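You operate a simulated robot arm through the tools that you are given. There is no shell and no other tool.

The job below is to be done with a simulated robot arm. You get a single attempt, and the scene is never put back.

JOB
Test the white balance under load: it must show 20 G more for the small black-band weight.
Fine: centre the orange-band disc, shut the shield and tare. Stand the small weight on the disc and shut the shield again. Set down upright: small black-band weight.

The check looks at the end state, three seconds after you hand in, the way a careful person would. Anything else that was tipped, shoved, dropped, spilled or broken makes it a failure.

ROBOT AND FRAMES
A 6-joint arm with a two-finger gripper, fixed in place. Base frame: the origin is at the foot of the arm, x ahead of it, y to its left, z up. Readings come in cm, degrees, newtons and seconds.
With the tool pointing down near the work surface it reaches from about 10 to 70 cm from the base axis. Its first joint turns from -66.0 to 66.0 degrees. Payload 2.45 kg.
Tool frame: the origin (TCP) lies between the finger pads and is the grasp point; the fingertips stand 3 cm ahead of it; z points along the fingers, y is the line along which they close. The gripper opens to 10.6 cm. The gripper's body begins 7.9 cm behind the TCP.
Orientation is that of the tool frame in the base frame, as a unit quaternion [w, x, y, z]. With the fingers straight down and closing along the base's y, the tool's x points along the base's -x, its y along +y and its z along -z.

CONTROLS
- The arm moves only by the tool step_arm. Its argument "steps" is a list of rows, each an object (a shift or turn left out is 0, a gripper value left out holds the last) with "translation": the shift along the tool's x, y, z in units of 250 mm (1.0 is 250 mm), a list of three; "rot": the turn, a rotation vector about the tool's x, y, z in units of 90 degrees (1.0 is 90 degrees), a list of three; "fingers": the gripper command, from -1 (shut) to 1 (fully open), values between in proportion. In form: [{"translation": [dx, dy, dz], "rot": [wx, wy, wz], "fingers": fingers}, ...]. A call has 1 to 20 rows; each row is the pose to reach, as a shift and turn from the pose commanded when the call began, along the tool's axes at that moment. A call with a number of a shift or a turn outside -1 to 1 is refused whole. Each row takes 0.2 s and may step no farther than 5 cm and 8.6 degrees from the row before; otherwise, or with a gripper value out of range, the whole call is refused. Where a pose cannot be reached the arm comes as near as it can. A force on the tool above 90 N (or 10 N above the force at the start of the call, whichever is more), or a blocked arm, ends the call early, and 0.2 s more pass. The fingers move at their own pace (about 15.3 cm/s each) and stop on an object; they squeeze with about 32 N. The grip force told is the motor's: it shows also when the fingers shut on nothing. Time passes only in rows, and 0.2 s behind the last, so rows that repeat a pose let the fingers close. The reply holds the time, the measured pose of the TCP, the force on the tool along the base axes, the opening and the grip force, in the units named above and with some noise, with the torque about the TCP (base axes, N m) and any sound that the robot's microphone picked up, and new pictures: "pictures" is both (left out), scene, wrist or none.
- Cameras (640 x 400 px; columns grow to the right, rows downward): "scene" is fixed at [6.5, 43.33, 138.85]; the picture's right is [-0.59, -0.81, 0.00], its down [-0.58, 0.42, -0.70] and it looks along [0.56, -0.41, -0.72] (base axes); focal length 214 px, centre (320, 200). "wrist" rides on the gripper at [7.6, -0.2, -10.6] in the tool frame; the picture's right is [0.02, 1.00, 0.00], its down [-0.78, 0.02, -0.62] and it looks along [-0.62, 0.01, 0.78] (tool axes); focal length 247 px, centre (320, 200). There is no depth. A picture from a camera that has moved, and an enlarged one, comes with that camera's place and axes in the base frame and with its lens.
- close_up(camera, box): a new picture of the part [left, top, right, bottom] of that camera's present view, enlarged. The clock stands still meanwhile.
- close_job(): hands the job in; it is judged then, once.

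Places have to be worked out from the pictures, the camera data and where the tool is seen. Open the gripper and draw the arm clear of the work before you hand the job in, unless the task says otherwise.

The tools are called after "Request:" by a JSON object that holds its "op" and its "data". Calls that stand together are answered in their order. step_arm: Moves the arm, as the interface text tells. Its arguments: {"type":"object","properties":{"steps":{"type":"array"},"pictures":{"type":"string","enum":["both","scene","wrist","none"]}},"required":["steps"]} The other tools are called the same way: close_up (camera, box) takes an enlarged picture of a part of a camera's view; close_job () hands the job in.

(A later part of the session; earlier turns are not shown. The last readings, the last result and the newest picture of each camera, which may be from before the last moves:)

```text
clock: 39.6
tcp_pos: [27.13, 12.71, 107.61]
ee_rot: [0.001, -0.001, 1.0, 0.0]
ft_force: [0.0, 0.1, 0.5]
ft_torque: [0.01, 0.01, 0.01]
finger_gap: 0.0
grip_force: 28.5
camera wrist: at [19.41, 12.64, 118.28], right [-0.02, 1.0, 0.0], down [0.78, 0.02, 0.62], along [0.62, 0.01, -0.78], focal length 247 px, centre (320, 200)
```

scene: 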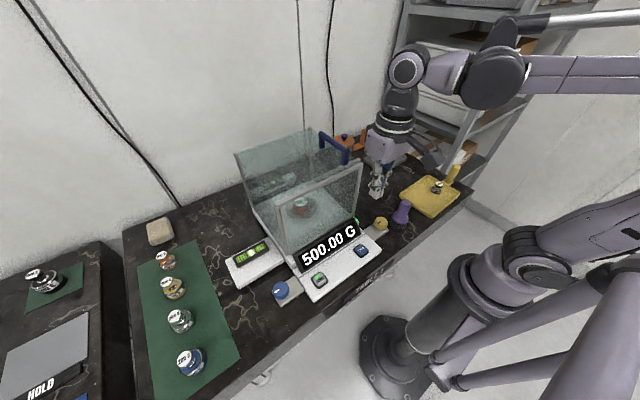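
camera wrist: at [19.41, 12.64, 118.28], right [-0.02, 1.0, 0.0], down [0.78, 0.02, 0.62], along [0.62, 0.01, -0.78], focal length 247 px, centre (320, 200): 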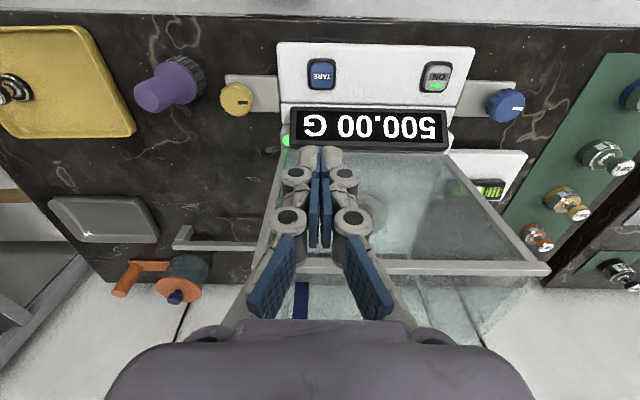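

The TARE key is at about (26.85, 12.9, 80.8). I descend to z≈93 above it and recheck the alignment.

Request:
{"op": "step_arm", "data": {"steps": [{"translation": [0.01, 0.006, 0.14], "fingers": -1}, {"translation": [0.01, 0.006, 0.3], "fingers": -1}, {"translation": [0.01, 0.006, 0.45], "fingers": -1}, {"translation": [0.01, 0.006, 0.56], "fingers": -1}, {"translation": [0.01, 0.006, 0.58], "fingers": -1}]}}

Request:
{"op": "close_up", "data": {"camera": "wrist", "box": [220, 40, 440, 240]}}

Request:
{"op": "close_up", "data": {"camera": "scene", "box": [300, 170, 420, 290]}}

```text
clock: 40.8
tcp_pos: [26.97, 12.71, 93.24]
ee_rot: [0.001, 0.0, 1.0, -0.001]
ft_force: [0.1, -0.4, -0.5]
ft_torque: [-0.02, 0.03, 0.01]
finger_gap: 0.01
grip_force: 28.9
camera wrist: at [19.33, 12.64, 103.84], right [-0.02, 1.0, 0.0], down [0.78, 0.02, 0.62], along [0.62, 0.01, -0.78], focal length 247 px, centre (320, 200)
```

scene: 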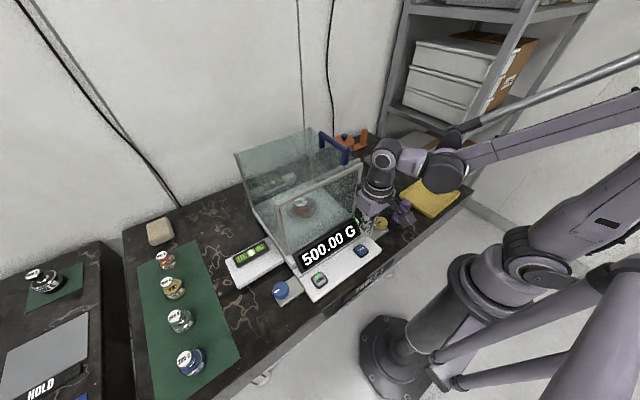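
wrist: 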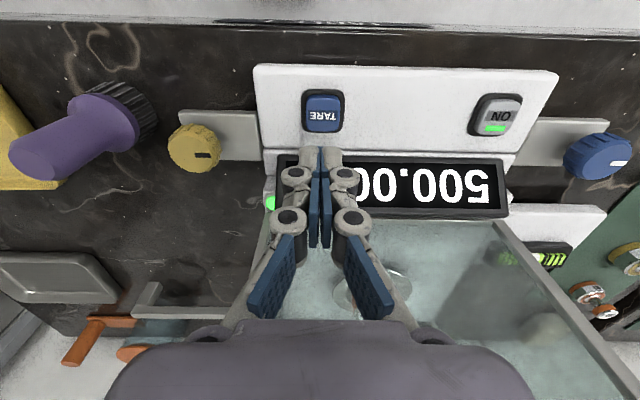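

```text
2.00 times, centred on (330, 140) of wrist
camera zoom: at [19.33, 12.64, 103.84], right [-0.02, 1.0, 0.0], down [0.78, 0.02, 0.62], along [0.62, 0.01, -0.78], focal length 494 px, centre (300, 320)
```

zoom: 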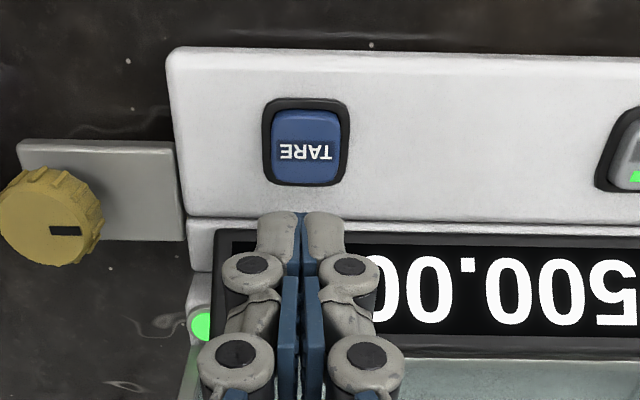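

```text
3.33 times, centred on (360, 230) of scene
camera zoom: at [6.5, 43.33, 138.85], right [-0.59, -0.81, 0.0], down [-0.58, 0.42, -0.7], along [0.56, -0.41, -0.72], focal length 715 px, centre (187, 100)
```

zoom: 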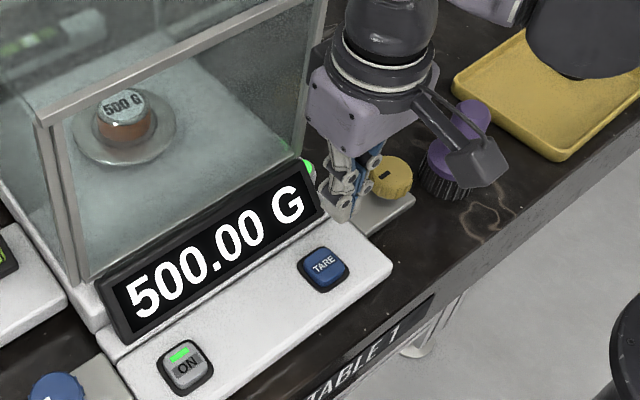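

The key centre is at about (27.05, 13.0, 81.3), 0.25 cm to +y of the closed fingertips. I correct and lower to just above the key.

Request:
{"op": "step_arm", "data": {"steps": [{"translation": [-0.004, 0.01, 0.08], "fingers": -1}, {"translation": [-0.004, 0.01, 0.18], "fingers": -1}, {"translation": [-0.004, 0.01, 0.27], "fingers": -1}, {"translation": [-0.004, 0.01, 0.32], "fingers": -1}, {"translation": [-0.004, 0.01, 0.332], "fingers": -1}]}}

Request:
{"op": "close_up", "data": {"camera": "wrist", "box": [220, 80, 440, 240]}}

Request:
{"op": "close_up", "data": {"camera": "scene", "box": [310, 190, 410, 290]}}

```text
clock: 42.0
tcp_pos: [27.19, 13.0, 84.77]
ee_rot: [0.001, -0.001, 1.0, 0.001]
ft_force: [1.0, -2.2, 7.5]
ft_torque: [-0.03, 0.01, -0.01]
finger_gap: 0.59
grip_force: 28.5
heard: click
camera wrist: at [19.38, 12.93, 95.42], right [-0.02, 1.0, 0.0], down [0.78, 0.02, 0.62], along [0.62, 0.01, -0.78], focal length 247 px, centre (320, 200)
```

scene: 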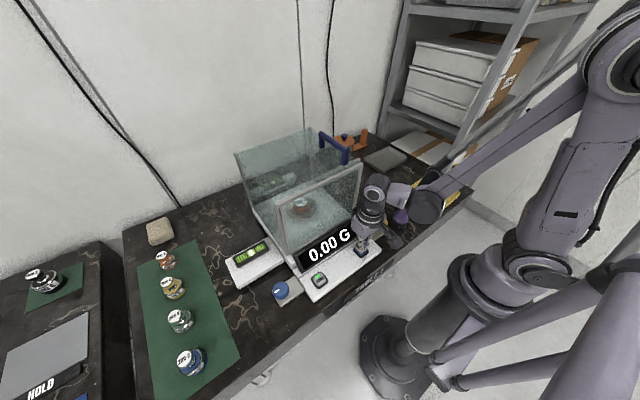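
wrist: 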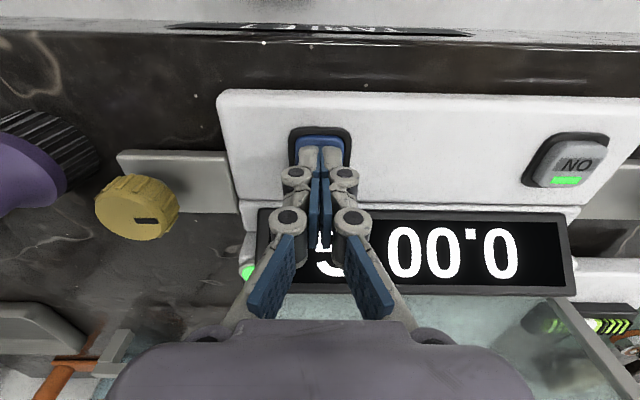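

```text
2.50 times, centred on (330, 160) of wrist
camera zoom: at [19.38, 12.93, 95.42], right [-0.02, 1.0, 0.0], down [0.78, 0.02, 0.62], along [0.62, 0.01, -0.78], focal length 617 px, centre (295, 300)
```

zoom: 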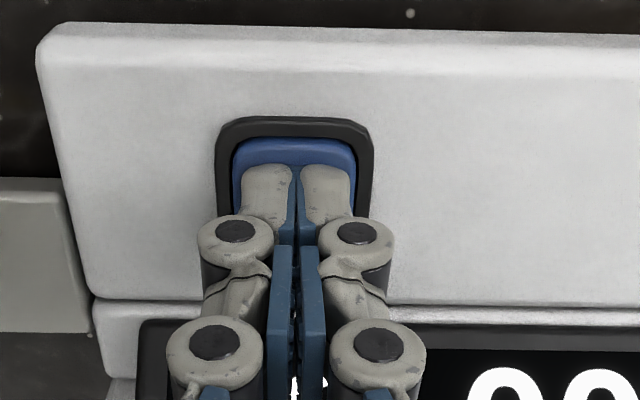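

```text
4.00 times, centred on (360, 240) of scene
camera zoom: at [6.49, 43.32, 138.85], right [-0.59, -0.81, 0.0], down [-0.58, 0.42, -0.7], along [0.56, -0.41, -0.72], focal length 858 px, centre (160, 40)
```

zoom: 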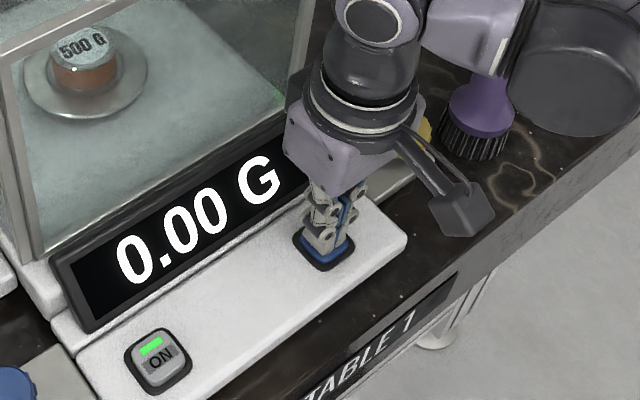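

A click was heard and the display reads 0.00 G with the shield shut: tared. I lift straight off the key and check.

Request:
{"op": "step_arm", "data": {"steps": [{"translation": [0.0, 0.0, -0.06], "fingers": -1}, {"translation": [0.0, 0.0, -0.18], "fingers": -1}, {"translation": [0.0, 0.0, -0.36], "fingers": -1}, {"translation": [0.0, 0.0, -0.54], "fingers": -1}, {"translation": [0.0, 0.0, -0.72], "fingers": -1}, {"translation": [0.0, 0.0, -0.9], "fingers": -1}, {"translation": [0.0, 0.0, -1.0], "fingers": -1}], "pictures": "scene"}}

Request:
{"op": "close_up", "data": {"camera": "scene", "box": [220, 120, 400, 310]}}

```text
clock: 43.6
tcp_pos: [27.07, 13.02, 109.96]
ee_rot: [0.002, 0.0, 1.0, -0.001]
ft_force: [-0.1, -0.5, -0.8]
ft_torque: [-0.01, 0.03, -0.01]
finger_gap: 0.0
grip_force: 28.7
```

scene: 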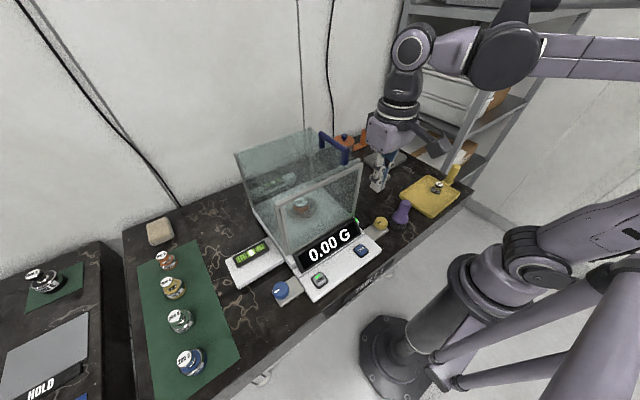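

```text
2.11 times, centred on (310, 215) of scene
camera zoom: at [6.5, 43.33, 138.85], right [-0.59, -0.81, 0.0], down [-0.58, 0.42, -0.7], along [0.56, -0.41, -0.72], focal length 452 px, centre (341, 168)
```

zoom: 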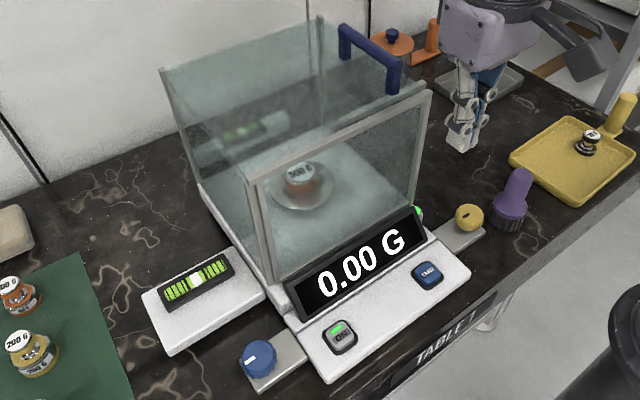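

Still 0.00 G with the shield shut. Next I go back over the handle (now at about (44.5, 11.45)) with the fingers opening to 5.3 cm, to reopen the hood.

Request:
{"op": "step_arm", "data": {"steps": [{"translation": [0.0, 0.0, -0.16], "fingers": -0.4}, {"translation": [0.0, 0.0, -0.32], "fingers": 0.0}, {"translation": [0.0, 0.0, -0.44], "fingers": 0.0}, {"translation": [-0.16, -0.02, -0.44], "fingers": 0.0}, {"translation": [-0.34, -0.04, -0.44], "fingers": 0.0}, {"translation": [-0.52, -0.06, -0.44], "fingers": 0.0}, {"translation": [-0.696, -0.063, -0.44], "fingers": 0.0}, {"translation": [-0.696, -0.063, -0.44], "fingers": 0.0}]}}

Request:
{"op": "close_up", "data": {"camera": "wrist", "box": [220, 20, 420, 260]}}

```text
clock: 45.4
tcp_pos: [44.23, 11.22, 120.91]
ee_rot: [0.001, 0.0, 1.0, 0.001]
ft_force: [0.6, 0.0, -0.4]
ft_torque: [-0.01, -0.02, 0.02]
finger_gap: 5.31
grip_force: 0.1
camera wrist: at [36.51, 11.1, 131.54], right [-0.02, 1.0, 0.0], down [0.78, 0.02, 0.62], along [0.62, 0.01, -0.78], focal length 247 px, centre (320, 200)
```

scene: 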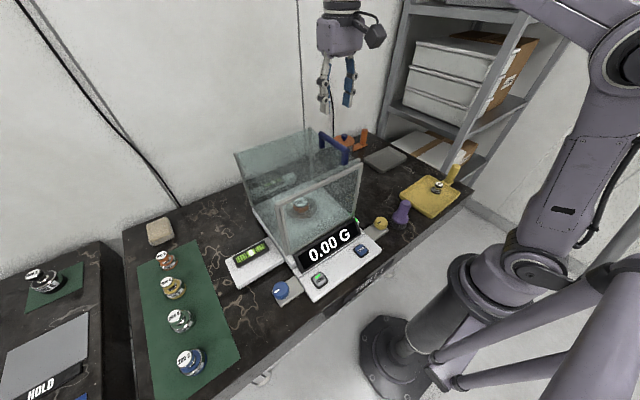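
wrist: 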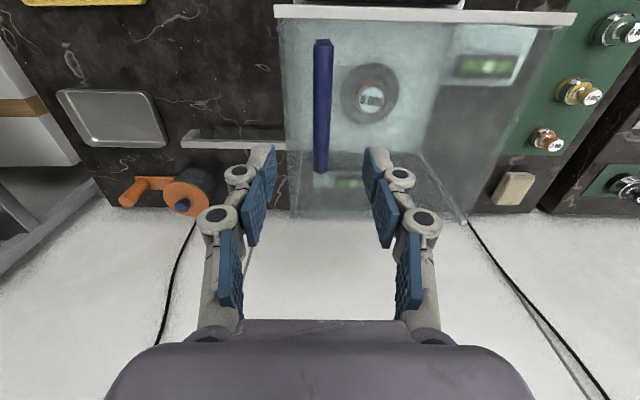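

```text
1.67 times, centred on (320, 140) of wrist
camera zoom: at [36.51, 11.1, 131.54], right [-0.02, 1.0, 0.0], down [0.78, 0.02, 0.62], along [0.62, 0.01, -0.78], focal length 412 px, centre (320, 300)
```

zoom: 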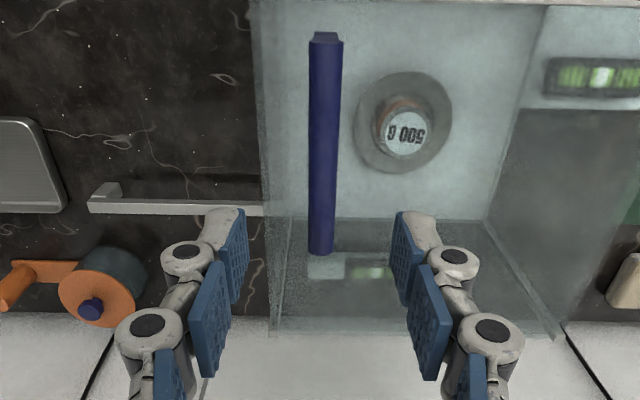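

The bar is again well between the fingers. I descend, close on it, and then check the grip.

Request:
{"op": "step_arm", "data": {"steps": [{"translation": [0.0, 0.005, 0.14], "fingers": 0.0}, {"translation": [0.0, 0.005, 0.28], "fingers": 0.0}, {"translation": [0.0, 0.005, 0.4], "fingers": 0.0}, {"translation": [0.0, 0.005, 0.446], "fingers": 0.0}, {"translation": [0.0, 0.005, 0.446], "fingers": -0.5}, {"translation": [0.0, 0.005, 0.446], "fingers": -1}, {"translation": [0.0, 0.005, 0.446], "fingers": -1}, {"translation": [0.0, 0.005, 0.446], "fingers": -1}]}}

```text
clock: 47.2
tcp_pos: [44.41, 11.51, 109.51]
ee_rot: [0.0, 0.0, 1.0, 0.0]
ft_force: [-4.1, 0.3, -14.2]
ft_torque: [0.04, -0.43, -0.05]
finger_gap: 1.39
grip_force: 39.9
camera wrist: at [36.65, 11.34, 120.21], right [-0.02, 1.0, 0.0], down [0.78, 0.02, 0.62], along [0.62, 0.01, -0.78], focal length 247 px, centre (320, 200)
```

scene: 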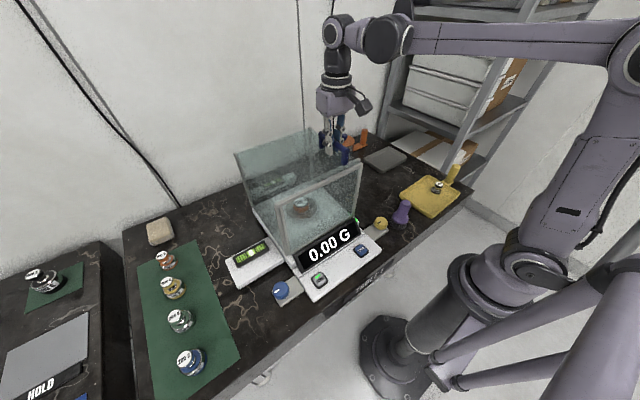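
wrist: 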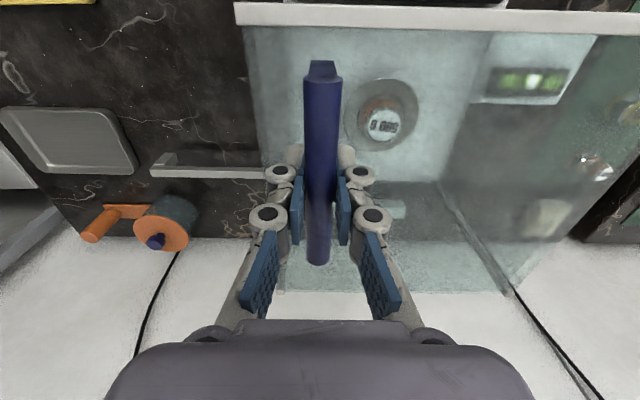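

The handle is held. I slide the hood back open to −y by about 20 cm, then check.

Request:
{"op": "step_arm", "data": {"steps": [{"translation": [0.0, -0.02, 0.0]}, {"translation": [0.0, -0.06, 0.0]}, {"translation": [0.0, -0.1, 0.0]}, {"translation": [0.0, -0.15, 0.0]}, {"translation": [0.0, -0.2, 0.0]}, {"translation": [0.0, -0.25, 0.0]}, {"translation": [0.0, -0.3, 0.0]}, {"translation": [0.0, -0.35, 0.0]}, {"translation": [0.0, -0.4, 0.0]}, {"translation": [0.0, -0.45, 0.0]}, {"translation": [0.0, -0.5, 0.0]}, {"translation": [0.0, -0.55, 0.0]}, {"translation": [0.0, -0.6, 0.0]}, {"translation": [0.0, -0.65, 0.0]}, {"translation": [0.0, -0.7, 0.0]}, {"translation": [0.0, -0.74, 0.0]}, {"translation": [0.0, -0.78, 0.0]}, {"translation": [0.0, -0.81, 0.0]}]}}

```text
clock: 51.0
tcp_pos: [44.32, -8.77, 109.66]
ee_rot: [-0.001, 0.0, 1.0, 0.001]
ft_force: [-16.6, -0.1, -6.0]
ft_torque: [0.0, -0.31, 0.02]
finger_gap: 1.53
grip_force: 40.2
camera wrist: at [36.72, -8.81, 120.24], right [-0.02, 1.0, 0.0], down [0.78, 0.02, 0.62], along [0.62, 0.01, -0.78], focal length 247 px, centre (320, 200)
```

scene: 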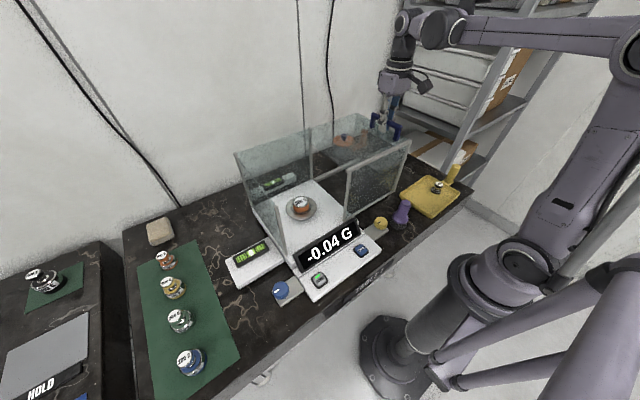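
wrist: 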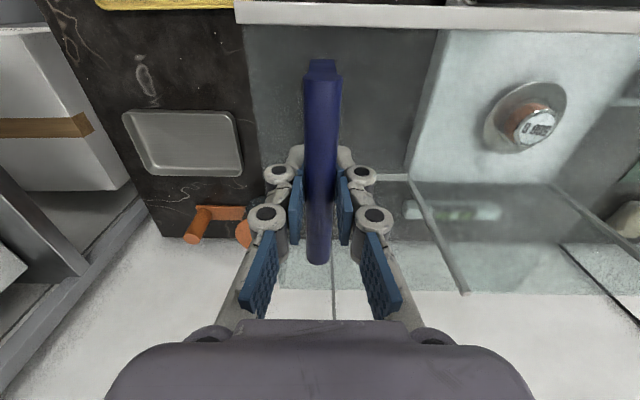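

The hood is nearly open again (handle at −8.8). I slide the last 2 cm slowly.

Request:
{"op": "step_arm", "data": {"steps": [{"translation": [0.0, -0.02, 0.0]}, {"translation": [0.0, -0.04, 0.0]}, {"translation": [0.0, -0.06, 0.0]}, {"translation": [0.0, -0.075, 0.0]}], "pictures": "scene"}}

```text
clock: 52.0
tcp_pos: [44.46, -10.38, 109.59]
ee_rot: [0.0, 0.0, 1.0, 0.0]
ft_force: [-9.9, 2.4, -5.1]
ft_torque: [0.0, 0.83, -0.04]
finger_gap: 1.47
grip_force: 40.3
```

scene: 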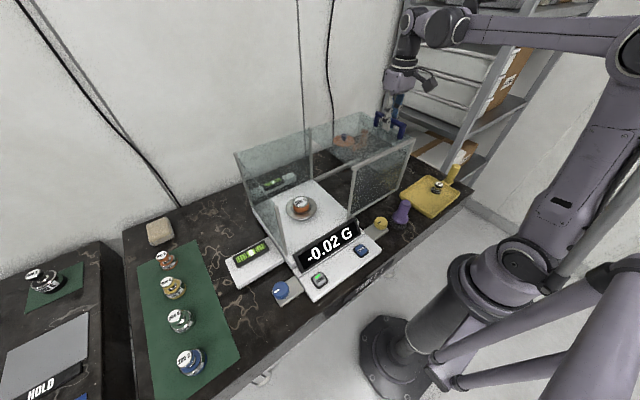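

The hood is open (handle at −10.4). I release the handle and rise.

Request:
{"op": "step_arm", "data": {"steps": [{"translation": [0.0, 0.0, 0.0], "fingers": -0.4}, {"translation": [0.0, 0.0, 0.0], "fingers": -0.05}, {"translation": [0.0, 0.0, 0.0], "fingers": -0.05}, {"translation": [0.0, 0.0, -0.1], "fingers": -0.05}, {"translation": [0.0, 0.0, -0.25], "fingers": -0.05}, {"translation": [0.0, 0.0, -0.4], "fingers": -0.05}, {"translation": [0.0, 0.0, -0.48], "fingers": 0.1}]}}

```text
clock: 53.6
tcp_pos: [44.54, -10.32, 121.77]
ee_rot: [0.001, 0.0, 1.0, 0.001]
ft_force: [0.6, 0.2, 0.3]
ft_torque: [0.01, 0.0, 0.02]
finger_gap: 5.82
grip_force: 0.1
camera wrist: at [36.79, -10.46, 132.45], right [-0.02, 1.0, 0.0], down [0.78, 0.02, 0.62], along [0.62, 0.01, -0.78], focal length 247 px, centre (320, 200)
```

scene: 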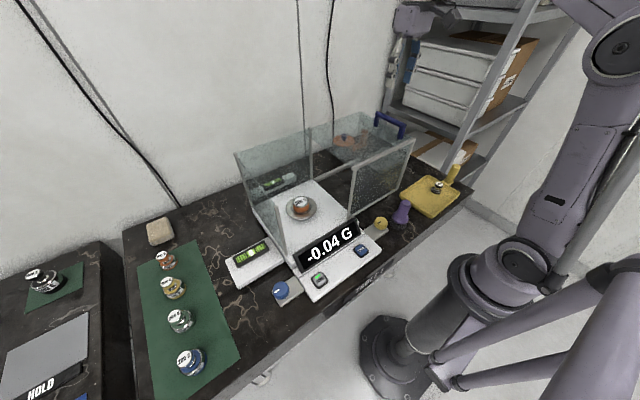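
wrist: 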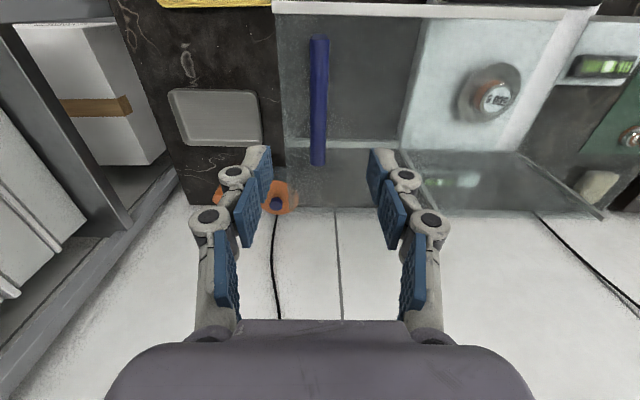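

Before going over to the 20 G weight I look at the shelf on that side, to be sure the gripper and arm keep clear of it.

Request:
{"op": "close_up", "data": {"camera": "scene", "box": [370, 0, 610, 230]}}

Request:
{"op": "close_up", "data": {"camera": "wrist", "box": [0, 0, 280, 240]}}

```text
1.74 times, centred on (490, 115) of scene
camera zoom: at [6.5, 43.33, 138.85], right [-0.59, -0.81, 0.0], down [-0.58, 0.42, -0.7], along [0.56, -0.41, -0.72], focal length 373 px, centre (24, 348)
```

zoom: 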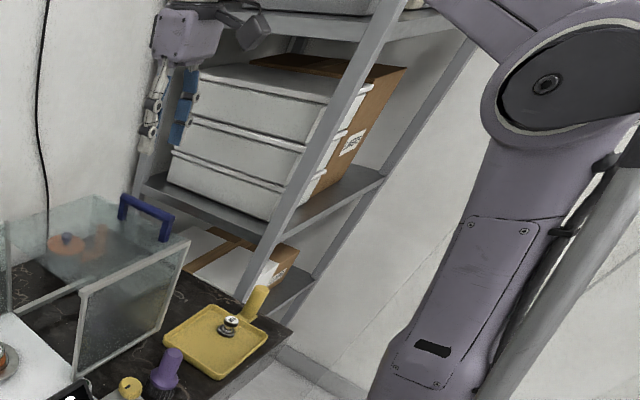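

```text
1.67 times, centred on (140, 120) of wrist
camera zoom: at [36.79, -10.46, 132.45], right [-0.02, 1.0, 0.0], down [0.78, 0.02, 0.62], along [0.62, 0.01, -0.78], focal length 412 px, centre (620, 333)
```

zoom: 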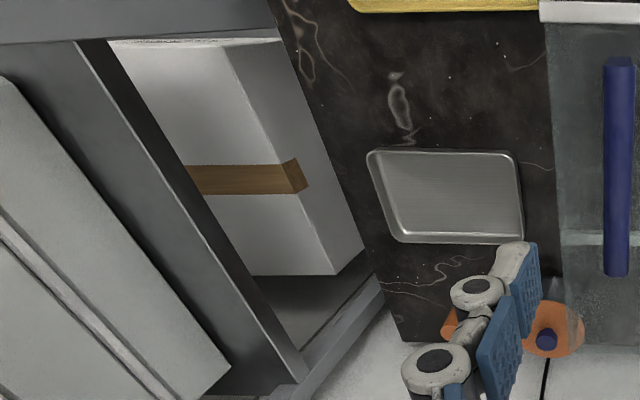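

The shelf's nearest post is at about (34, −50.6), well clear of the weight at (30.45, −33.2). I move above the 20 G weight and down to about z 105.

Request:
{"op": "step_arm", "data": {"steps": [{"translation": [0.08, -0.15, 0.0], "fingers": 0.1}, {"translation": [0.17, -0.3, 0.0], "fingers": 0.1}, {"translation": [0.26, -0.45, 0.0], "fingers": 0.1}, {"translation": [0.35, -0.6, 0.0], "fingers": 0.1}, {"translation": [0.45, -0.76, 0.0], "fingers": 0.1}, {"translation": [0.56, -0.91, 0.04], "fingers": 0.1}, {"translation": [0.56, -0.91, 0.2], "fingers": 0.1}, {"translation": [0.56, -0.91, 0.38], "fingers": 0.1}, {"translation": [0.56, -0.91, 0.56], "fingers": 0.1}, {"translation": [0.56, -0.91, 0.66], "fingers": 0.1}, {"translation": [0.56, -0.91, 0.66], "fingers": 0.1}]}}

Request:
{"op": "close_up", "data": {"camera": "wrist", "box": [240, 30, 400, 150]}}

```text
clock: 56.0
tcp_pos: [30.73, -33.28, 105.25]
ee_rot: [0.0, 0.0, 1.0, 0.0]
ft_force: [-0.4, -0.4, -1.3]
ft_torque: [-0.03, 0.02, 0.01]
finger_gap: 5.86
grip_force: 0.0
camera wrist: at [22.96, -33.47, 115.89], right [-0.02, 1.0, 0.0], down [0.78, 0.02, 0.62], along [0.62, 0.01, -0.78], focal length 247 px, centre (320, 200)
```

scene: 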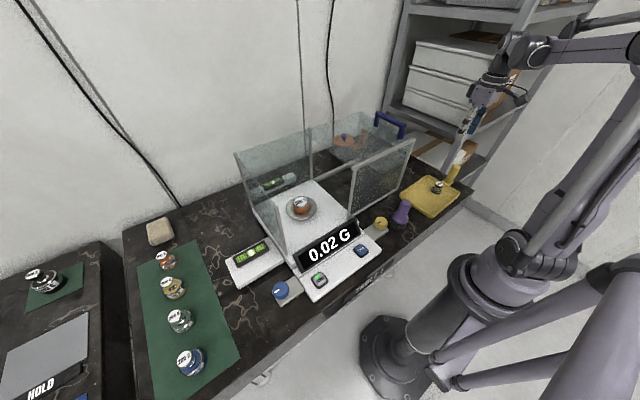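
wrist: 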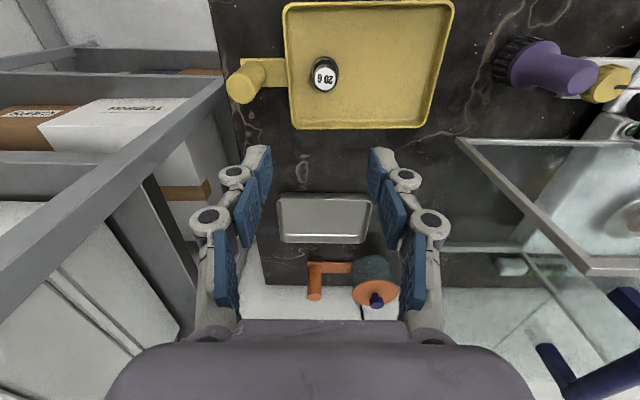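

```text
3.33 times, centred on (320, 90) of wrist
camera zoom: at [22.96, -33.47, 115.89], right [-0.02, 1.0, 0.0], down [0.78, 0.02, 0.62], along [0.62, 0.01, -0.78], focal length 823 px, centre (320, 567)
```

zoom: 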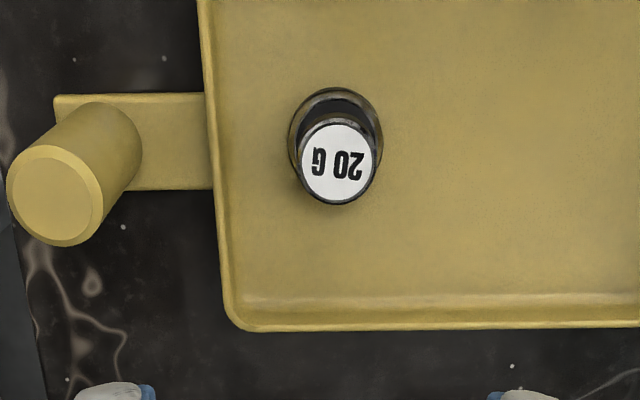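

The weight stands at about (30.3, −32.85), cap Ø≈3.1 cm, base Ø≈3.9 cm. I shift +0.42 y, −0.35 x and descend to z≈89 for a final look.

Request:
{"op": "step_arm", "data": {"steps": [{"translation": [0.014, 0.017, 0.16], "fingers": 0.1}, {"translation": [0.014, 0.017, 0.34], "fingers": 0.1}, {"translation": [0.014, 0.017, 0.52], "fingers": 0.1}, {"translation": [0.014, 0.017, 0.64], "fingers": 0.1}, {"translation": [0.014, 0.017, 0.65], "fingers": 0.1}]}}

Request:
{"op": "close_up", "data": {"camera": "wrist", "box": [230, 70, 410, 210]}}

Request:
{"op": "close_up", "data": {"camera": "scene", "box": [410, 140, 480, 220]}}

```text
clock: 57.2
tcp_pos: [30.28, -32.7, 88.87]
ee_rot: [0.001, 0.001, 1.0, 0.0]
ft_force: [-0.1, -0.3, 0.2]
ft_torque: [-0.01, -0.03, -0.02]
finger_gap: 5.83
grip_force: 0.0
camera wrist: at [22.52, -32.88, 99.58], right [-0.02, 1.0, 0.0], down [0.78, 0.02, 0.62], along [0.62, 0.01, -0.78], focal length 247 px, centre (320, 200)
```

scene: 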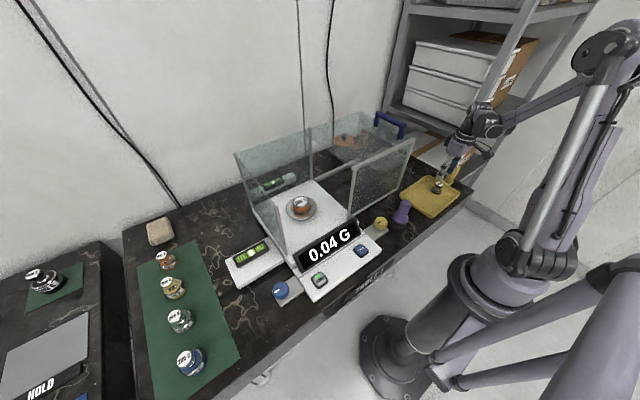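
wrist: 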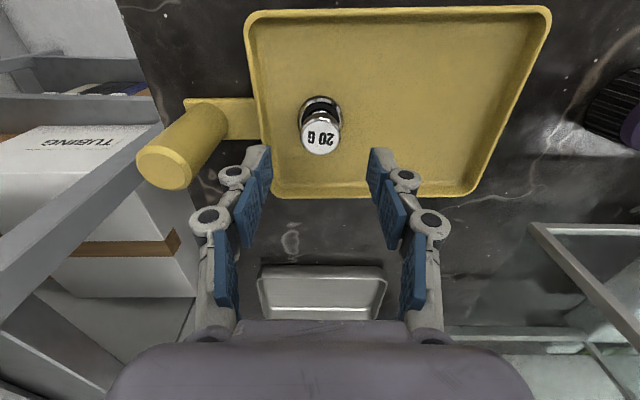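

```text
2.86 times, centred on (320, 140) of wrist
camera zoom: at [22.52, -32.88, 99.58], right [-0.02, 1.0, 0.0], down [0.78, 0.02, 0.62], along [0.62, 0.01, -0.78], focal length 706 px, centre (320, 371)
```

zoom: 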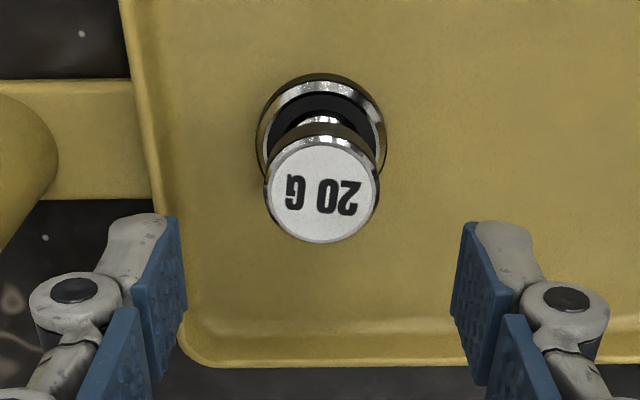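

```text
5.00 times, centred on (445, 180) of scene
camera zoom: at [6.5, 43.33, 138.85], right [-0.59, -0.81, 0.0], down [-0.58, 0.42, -0.7], along [0.56, -0.41, -0.72], focal length 1072 px, centre (-305, 300)
```

zoom: 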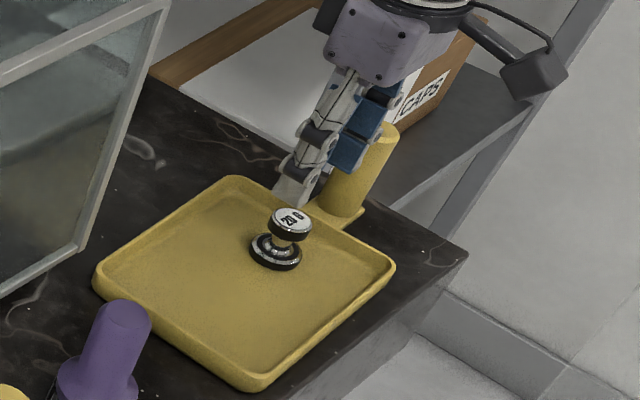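

The weight is centred under the fingers; its cap spans about z 80.5–81.5 above a neck. I lower to TCP z≈82.8 (tips ~79.8, between cap and base) with the gap at 5 cm.

Request:
{"op": "step_arm", "data": {"steps": [{"translation": [0.0, 0.0, 0.08], "fingers": -0.06}, {"translation": [0.0, 0.0, 0.16], "fingers": -0.06}, {"translation": [0.0, 0.0, 0.22], "fingers": -0.06}, {"translation": [0.0, 0.0, 0.243], "fingers": -0.06}, {"translation": [0.0, 0.0, 0.243], "fingers": -0.06}]}}

Request:
{"op": "close_up", "data": {"camera": "wrist", "box": [230, 90, 410, 230]}}

Request:
{"op": "close_up", "data": {"camera": "scene", "box": [410, 150, 470, 220]}}

```text
clock: 58.4
tcp_pos: [30.0, -32.8, 82.72]
ee_rot: [0.001, 0.0, 1.0, 0.0]
ft_force: [0.0, 0.3, -0.5]
ft_torque: [-0.03, 0.0, -0.02]
finger_gap: 5.02
grip_force: 0.1
camera wrist: at [22.4, -32.99, 93.45], right [-0.02, 1.0, 0.0], down [0.78, 0.02, 0.62], along [0.62, 0.01, -0.78], focal length 247 px, centre (320, 200)
```

scene: 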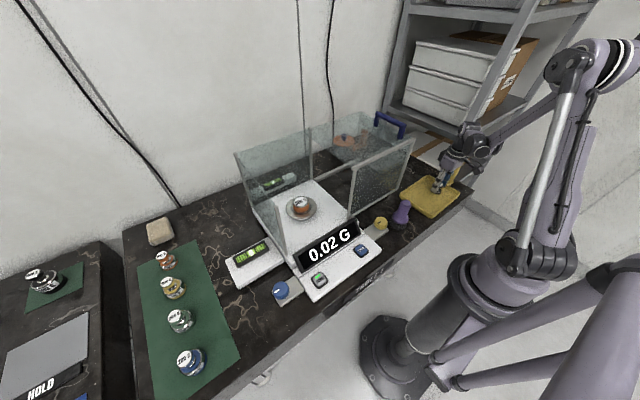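
wrist: 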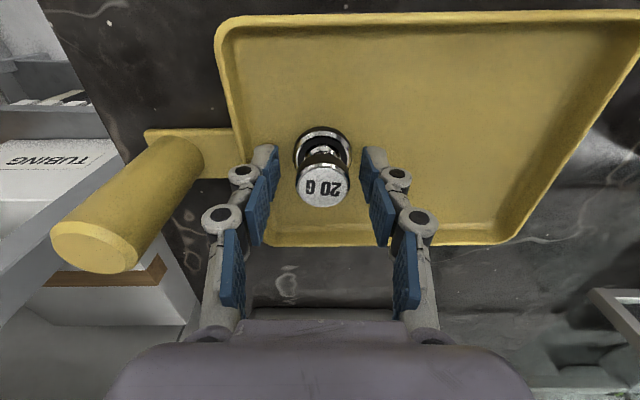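

```text
2.86 times, centred on (320, 160) of wrist
camera zoom: at [22.4, -32.99, 93.45], right [-0.02, 1.0, 0.0], down [0.78, 0.02, 0.62], along [0.62, 0.01, -0.78], focal length 706 px, centre (320, 314)
```

zoom: 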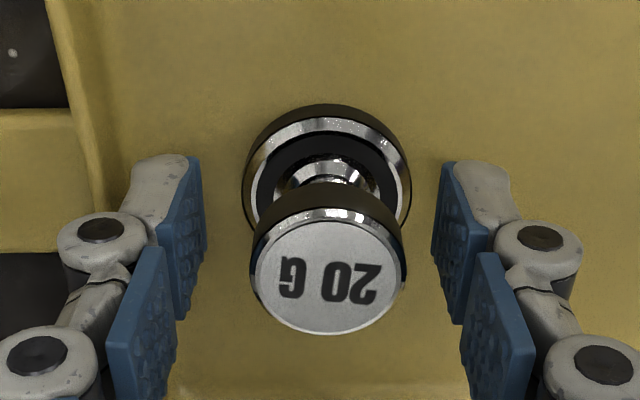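

```text
5.71 times, centred on (440, 185) of scene
camera zoom: at [6.5, 43.33, 138.85], right [-0.59, -0.81, 0.0], down [-0.58, 0.42, -0.7], along [0.56, -0.41, -0.72], focal length 1226 px, centre (-366, 286)
```

zoom: 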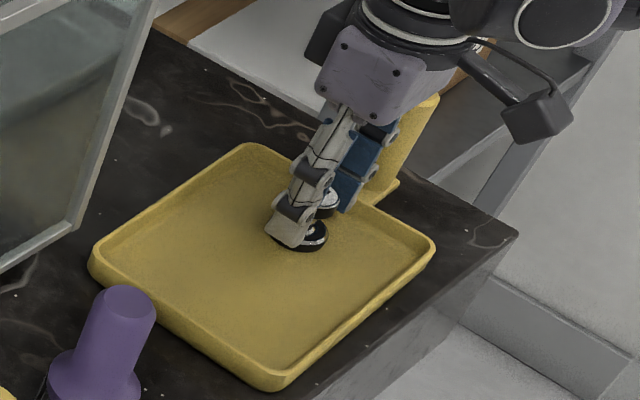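

Seen closer, the cap top is at z≈82.6 and the base rim at ≈79.4, so the tips are only just above the base. I raise 0.4 cm for margin and then close gently on the cap.

Request:
{"op": "step_arm", "data": {"steps": [{"translation": [0.0, 0.0, -0.016], "fingers": -0.06}, {"translation": [0.0, 0.0, -0.016], "fingers": -0.3}, {"translation": [0.0, 0.0, -0.016], "fingers": -0.4}, {"translation": [0.0, 0.0, -0.016], "fingers": -1}, {"translation": [0.0, 0.0, -0.016], "fingers": -1}, {"translation": [0.0, 0.0, -0.016], "fingers": -1}]}}

Request:
{"op": "close_up", "data": {"camera": "wrist", "box": [230, 90, 410, 230]}}

```text
clock: 59.8
tcp_pos: [30.04, -32.86, 83.25]
ee_rot: [0.001, 0.0, 1.0, 0.0]
ft_force: [-0.7, 0.7, 1.8]
ft_torque: [0.04, 0.01, 0.0]
finger_gap: 2.7
grip_force: 31.9
camera wrist: at [22.41, -32.95, 93.89], right [-0.02, 1.0, 0.0], down [0.78, 0.02, 0.62], along [0.62, 0.01, -0.78], focal length 247 px, centre (320, 200)
```

scene: 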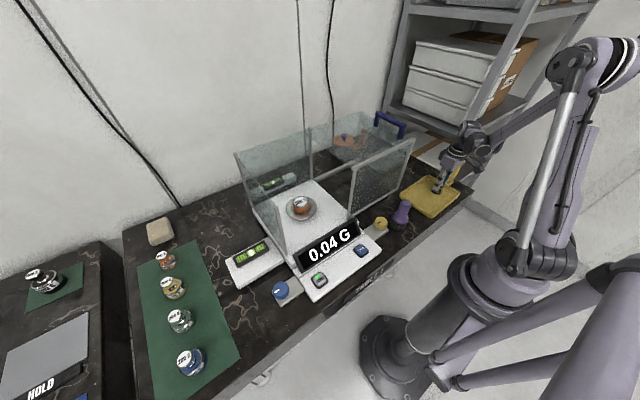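
wrist: 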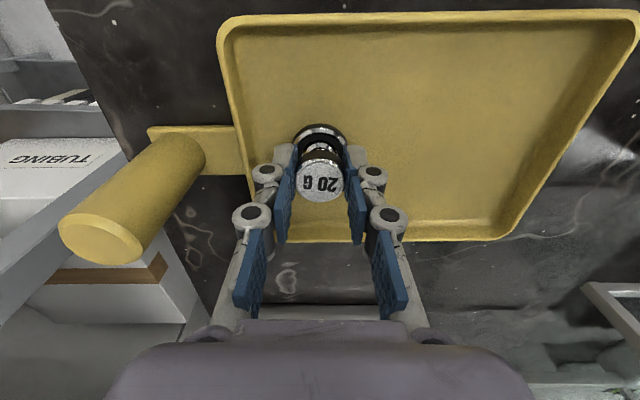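

```text
2.86 times, centred on (320, 160) of wrist
camera zoom: at [22.41, -32.95, 93.89], right [-0.02, 1.0, 0.0], down [0.78, 0.02, 0.62], along [0.62, 0.01, -0.78], focal length 706 px, centre (320, 314)
```

zoom: 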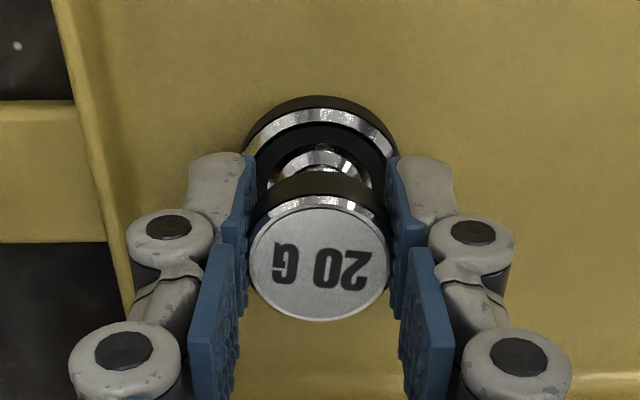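

The cap is gripped (gap 2.7, 32 N), weight still upright. I lift and look.

Request:
{"op": "step_arm", "data": {"steps": [{"translation": [0.0, 0.0, -0.02]}, {"translation": [0.0, 0.0, -0.06]}, {"translation": [0.0, 0.0, -0.14]}, {"translation": [0.0, 0.0, -0.26]}, {"translation": [0.0, 0.0, -0.26]}]}}

Request:
{"op": "close_up", "data": {"camera": "wrist", "box": [230, 90, 410, 230]}}

Request:
{"op": "close_up", "data": {"camera": "scene", "box": [410, 120, 490, 220]}}

```text
clock: 61.0
tcp_pos: [30.06, -32.79, 89.85]
ee_rot: [0.002, 0.0, 1.0, 0.0]
ft_force: [1.0, -0.3, 0.6]
ft_torque: [-0.03, -0.02, 0.0]
finger_gap: 2.68
grip_force: 31.2
camera wrist: at [22.38, -32.89, 100.45], right [-0.02, 1.0, 0.0], down [0.78, 0.02, 0.62], along [0.62, 0.01, -0.78], focal length 247 px, centre (320, 200)
```

scene: 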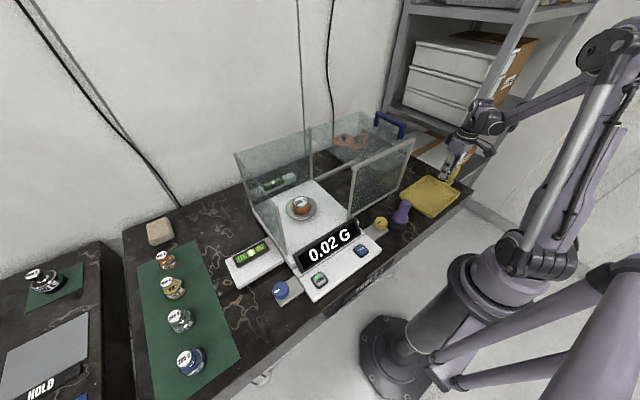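
wrist: 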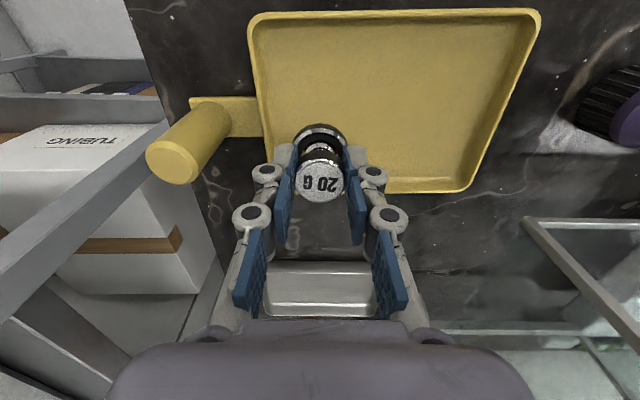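

```text
2.86 times, centred on (320, 160) of wrist
camera zoom: at [22.38, -32.89, 100.45], right [-0.02, 1.0, 0.0], down [0.78, 0.02, 0.62], along [0.62, 0.01, -0.78], focal length 706 px, centre (320, 314)
```

zoom: 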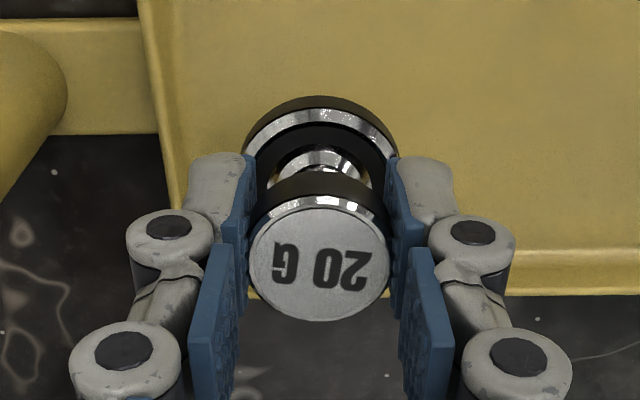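

```text
4.00 times, centred on (450, 170) of scene
camera zoom: at [6.5, 43.33, 138.85], right [-0.59, -0.81, 0.0], down [-0.58, 0.42, -0.7], along [0.56, -0.41, -0.72], focal length 858 px, centre (-200, 320)
```

zoom: 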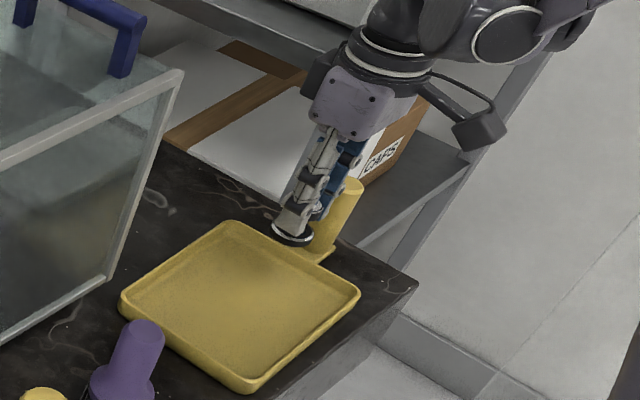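

The weight hangs upright in the grip. I raise it high and carry it over the hood toward the pan.

Request:
{"op": "step_arm", "data": {"steps": [{"translation": [0.0, 0.0, -0.18]}, {"translation": [0.0, 0.0, -0.36]}, {"translation": [0.0, 0.0, -0.54]}, {"translation": [0.0, 0.0, -0.72]}, {"translation": [0.0, 0.0, -0.9]}, {"translation": [0.0, 0.08, -1.0]}, {"translation": [0.0, 0.24, -1.0]}, {"translation": [0.0, 0.4, -1.0]}, {"translation": [0.0, 0.56, -1.0]}, {"translation": [0.0, 0.72, -1.0]}], "pictures": "none"}}

Request:
{"op": "step_arm", "data": {"steps": [{"translation": [-0.05, 0.15, -0.1]}, {"translation": [-0.12, 0.3, -0.2]}, {"translation": [-0.2, 0.45, -0.22]}, {"translation": [-0.28, 0.6, -0.22]}, {"translation": [-0.36, 0.75, -0.22]}, {"translation": [-0.44, 0.88, -0.22]}, {"translation": [-0.52, 1.0, -0.22]}, {"translation": [-0.52, 1.0, -0.22]}]}}

```text
clock: 63.2
tcp_pos: [30.38, -14.95, 114.56]
ee_rot: [0.001, -0.001, 1.0, 0.0]
ft_force: [-1.0, 0.1, -0.7]
ft_torque: [-0.04, -0.01, 0.02]
finger_gap: 2.7
grip_force: 31.9
```

```text
clock: 65.0
tcp_pos: [43.07, 10.26, 120.37]
ee_rot: [0.0, 0.001, 1.0, 0.0]
ft_force: [-0.9, -0.4, -0.6]
ft_torque: [0.03, -0.02, -0.01]
finger_gap: 2.65
grip_force: 32.3
camera wrist: at [35.37, 10.14, 130.92], right [-0.02, 1.0, 0.0], down [0.78, 0.02, 0.62], along [0.62, 0.01, -0.78], focal length 247 px, centre (320, 200)
```

scene: 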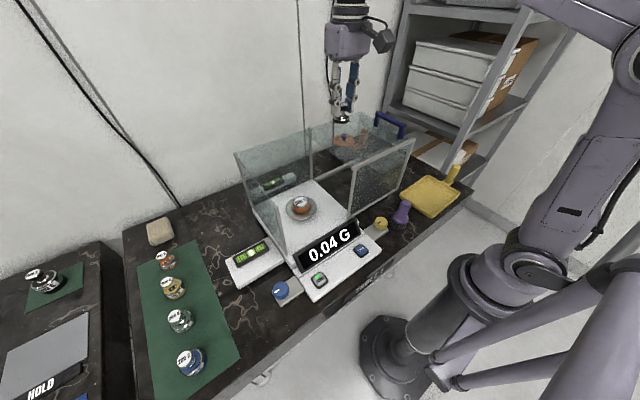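
wrist: 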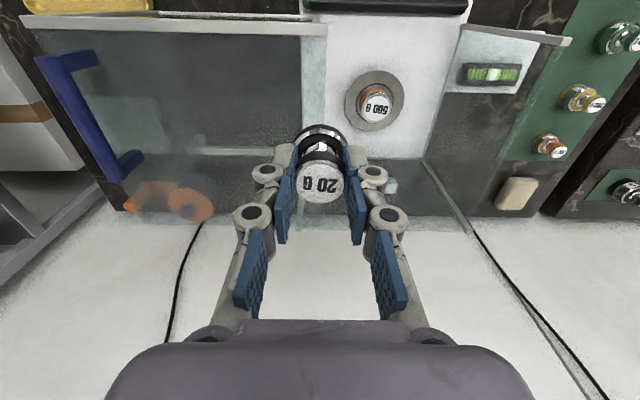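

Next I shift to above the disc (+5.9 x, +9.75 y) and descend to about z 104.

Request:
{"op": "step_arm", "data": {"steps": [{"translation": [-0.08, 0.14, 0.0]}, {"translation": [-0.16, 0.28, 0.0]}, {"translation": [-0.236, 0.39, 0.0]}, {"translation": [-0.236, 0.39, 0.12]}, {"translation": [-0.236, 0.39, 0.28]}, {"translation": [-0.236, 0.39, 0.44]}, {"translation": [-0.236, 0.39, 0.56]}, {"translation": [-0.236, 0.39, 0.64]}, {"translation": [-0.236, 0.39, 0.64]}]}}

Request:
{"op": "close_up", "data": {"camera": "wrist", "box": [220, 40, 420, 220]}}

Request:
{"op": "close_up", "data": {"camera": "scene", "box": [240, 120, 360, 240]}}

```text
clock: 67.0
tcp_pos: [48.94, 19.95, 104.19]
ee_rot: [0.0, 0.0, 1.0, 0.001]
ft_force: [0.1, -0.4, -0.2]
ft_torque: [-0.01, 0.01, 0.01]
finger_gap: 2.69
grip_force: 31.8
camera wrist: at [41.22, 19.74, 114.94], right [-0.02, 1.0, 0.0], down [0.78, 0.02, 0.62], along [0.62, 0.01, -0.78], focal length 247 px, centre (320, 200)
```

scene: 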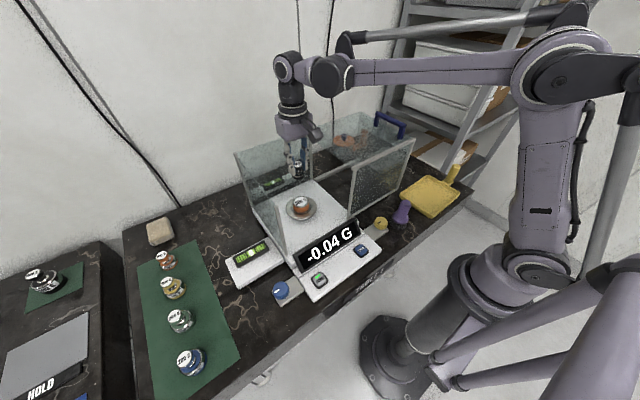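
wrist: 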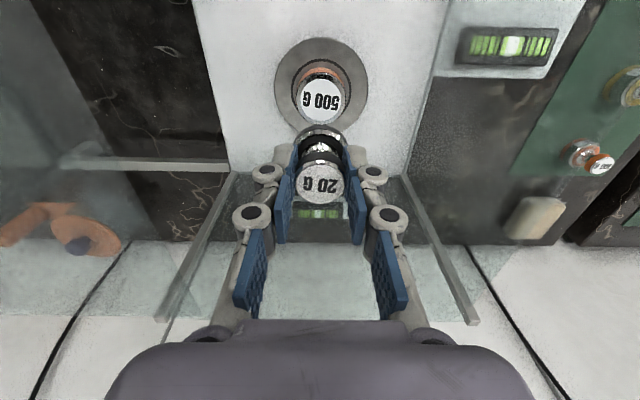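

```text
2.22 times, centred on (320, 130) of wrist
camera zoom: at [41.22, 19.74, 114.94], right [-0.02, 1.0, 0.0], down [0.78, 0.02, 0.62], along [0.62, 0.01, -0.78], focal length 549 px, centre (320, 356)
```

zoom: 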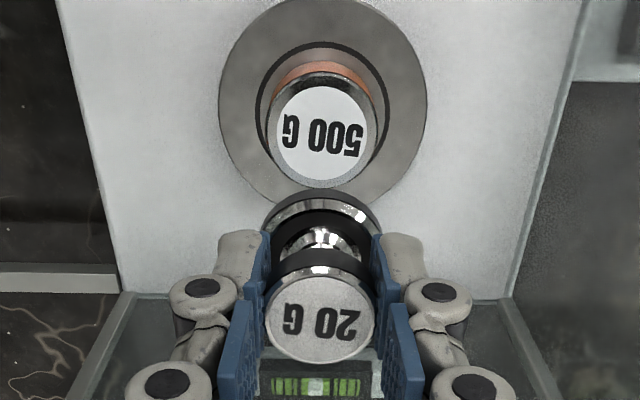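

```text
3.33 times, centred on (300, 180) of scene
camera zoom: at [6.5, 43.33, 138.85], right [-0.59, -0.81, 0.0], down [-0.58, 0.42, -0.7], along [0.56, -0.41, -0.72], focal length 715 px, centre (387, 267)
```

zoom: 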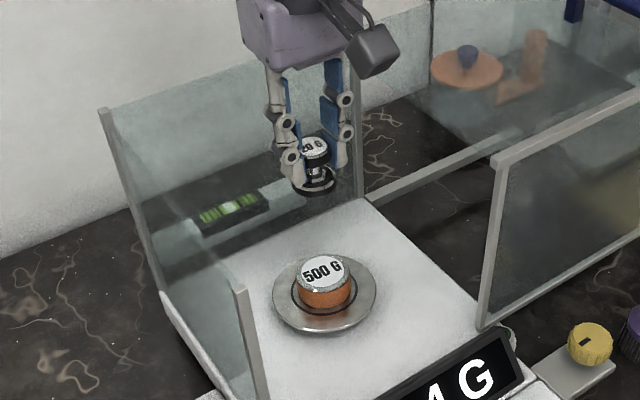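

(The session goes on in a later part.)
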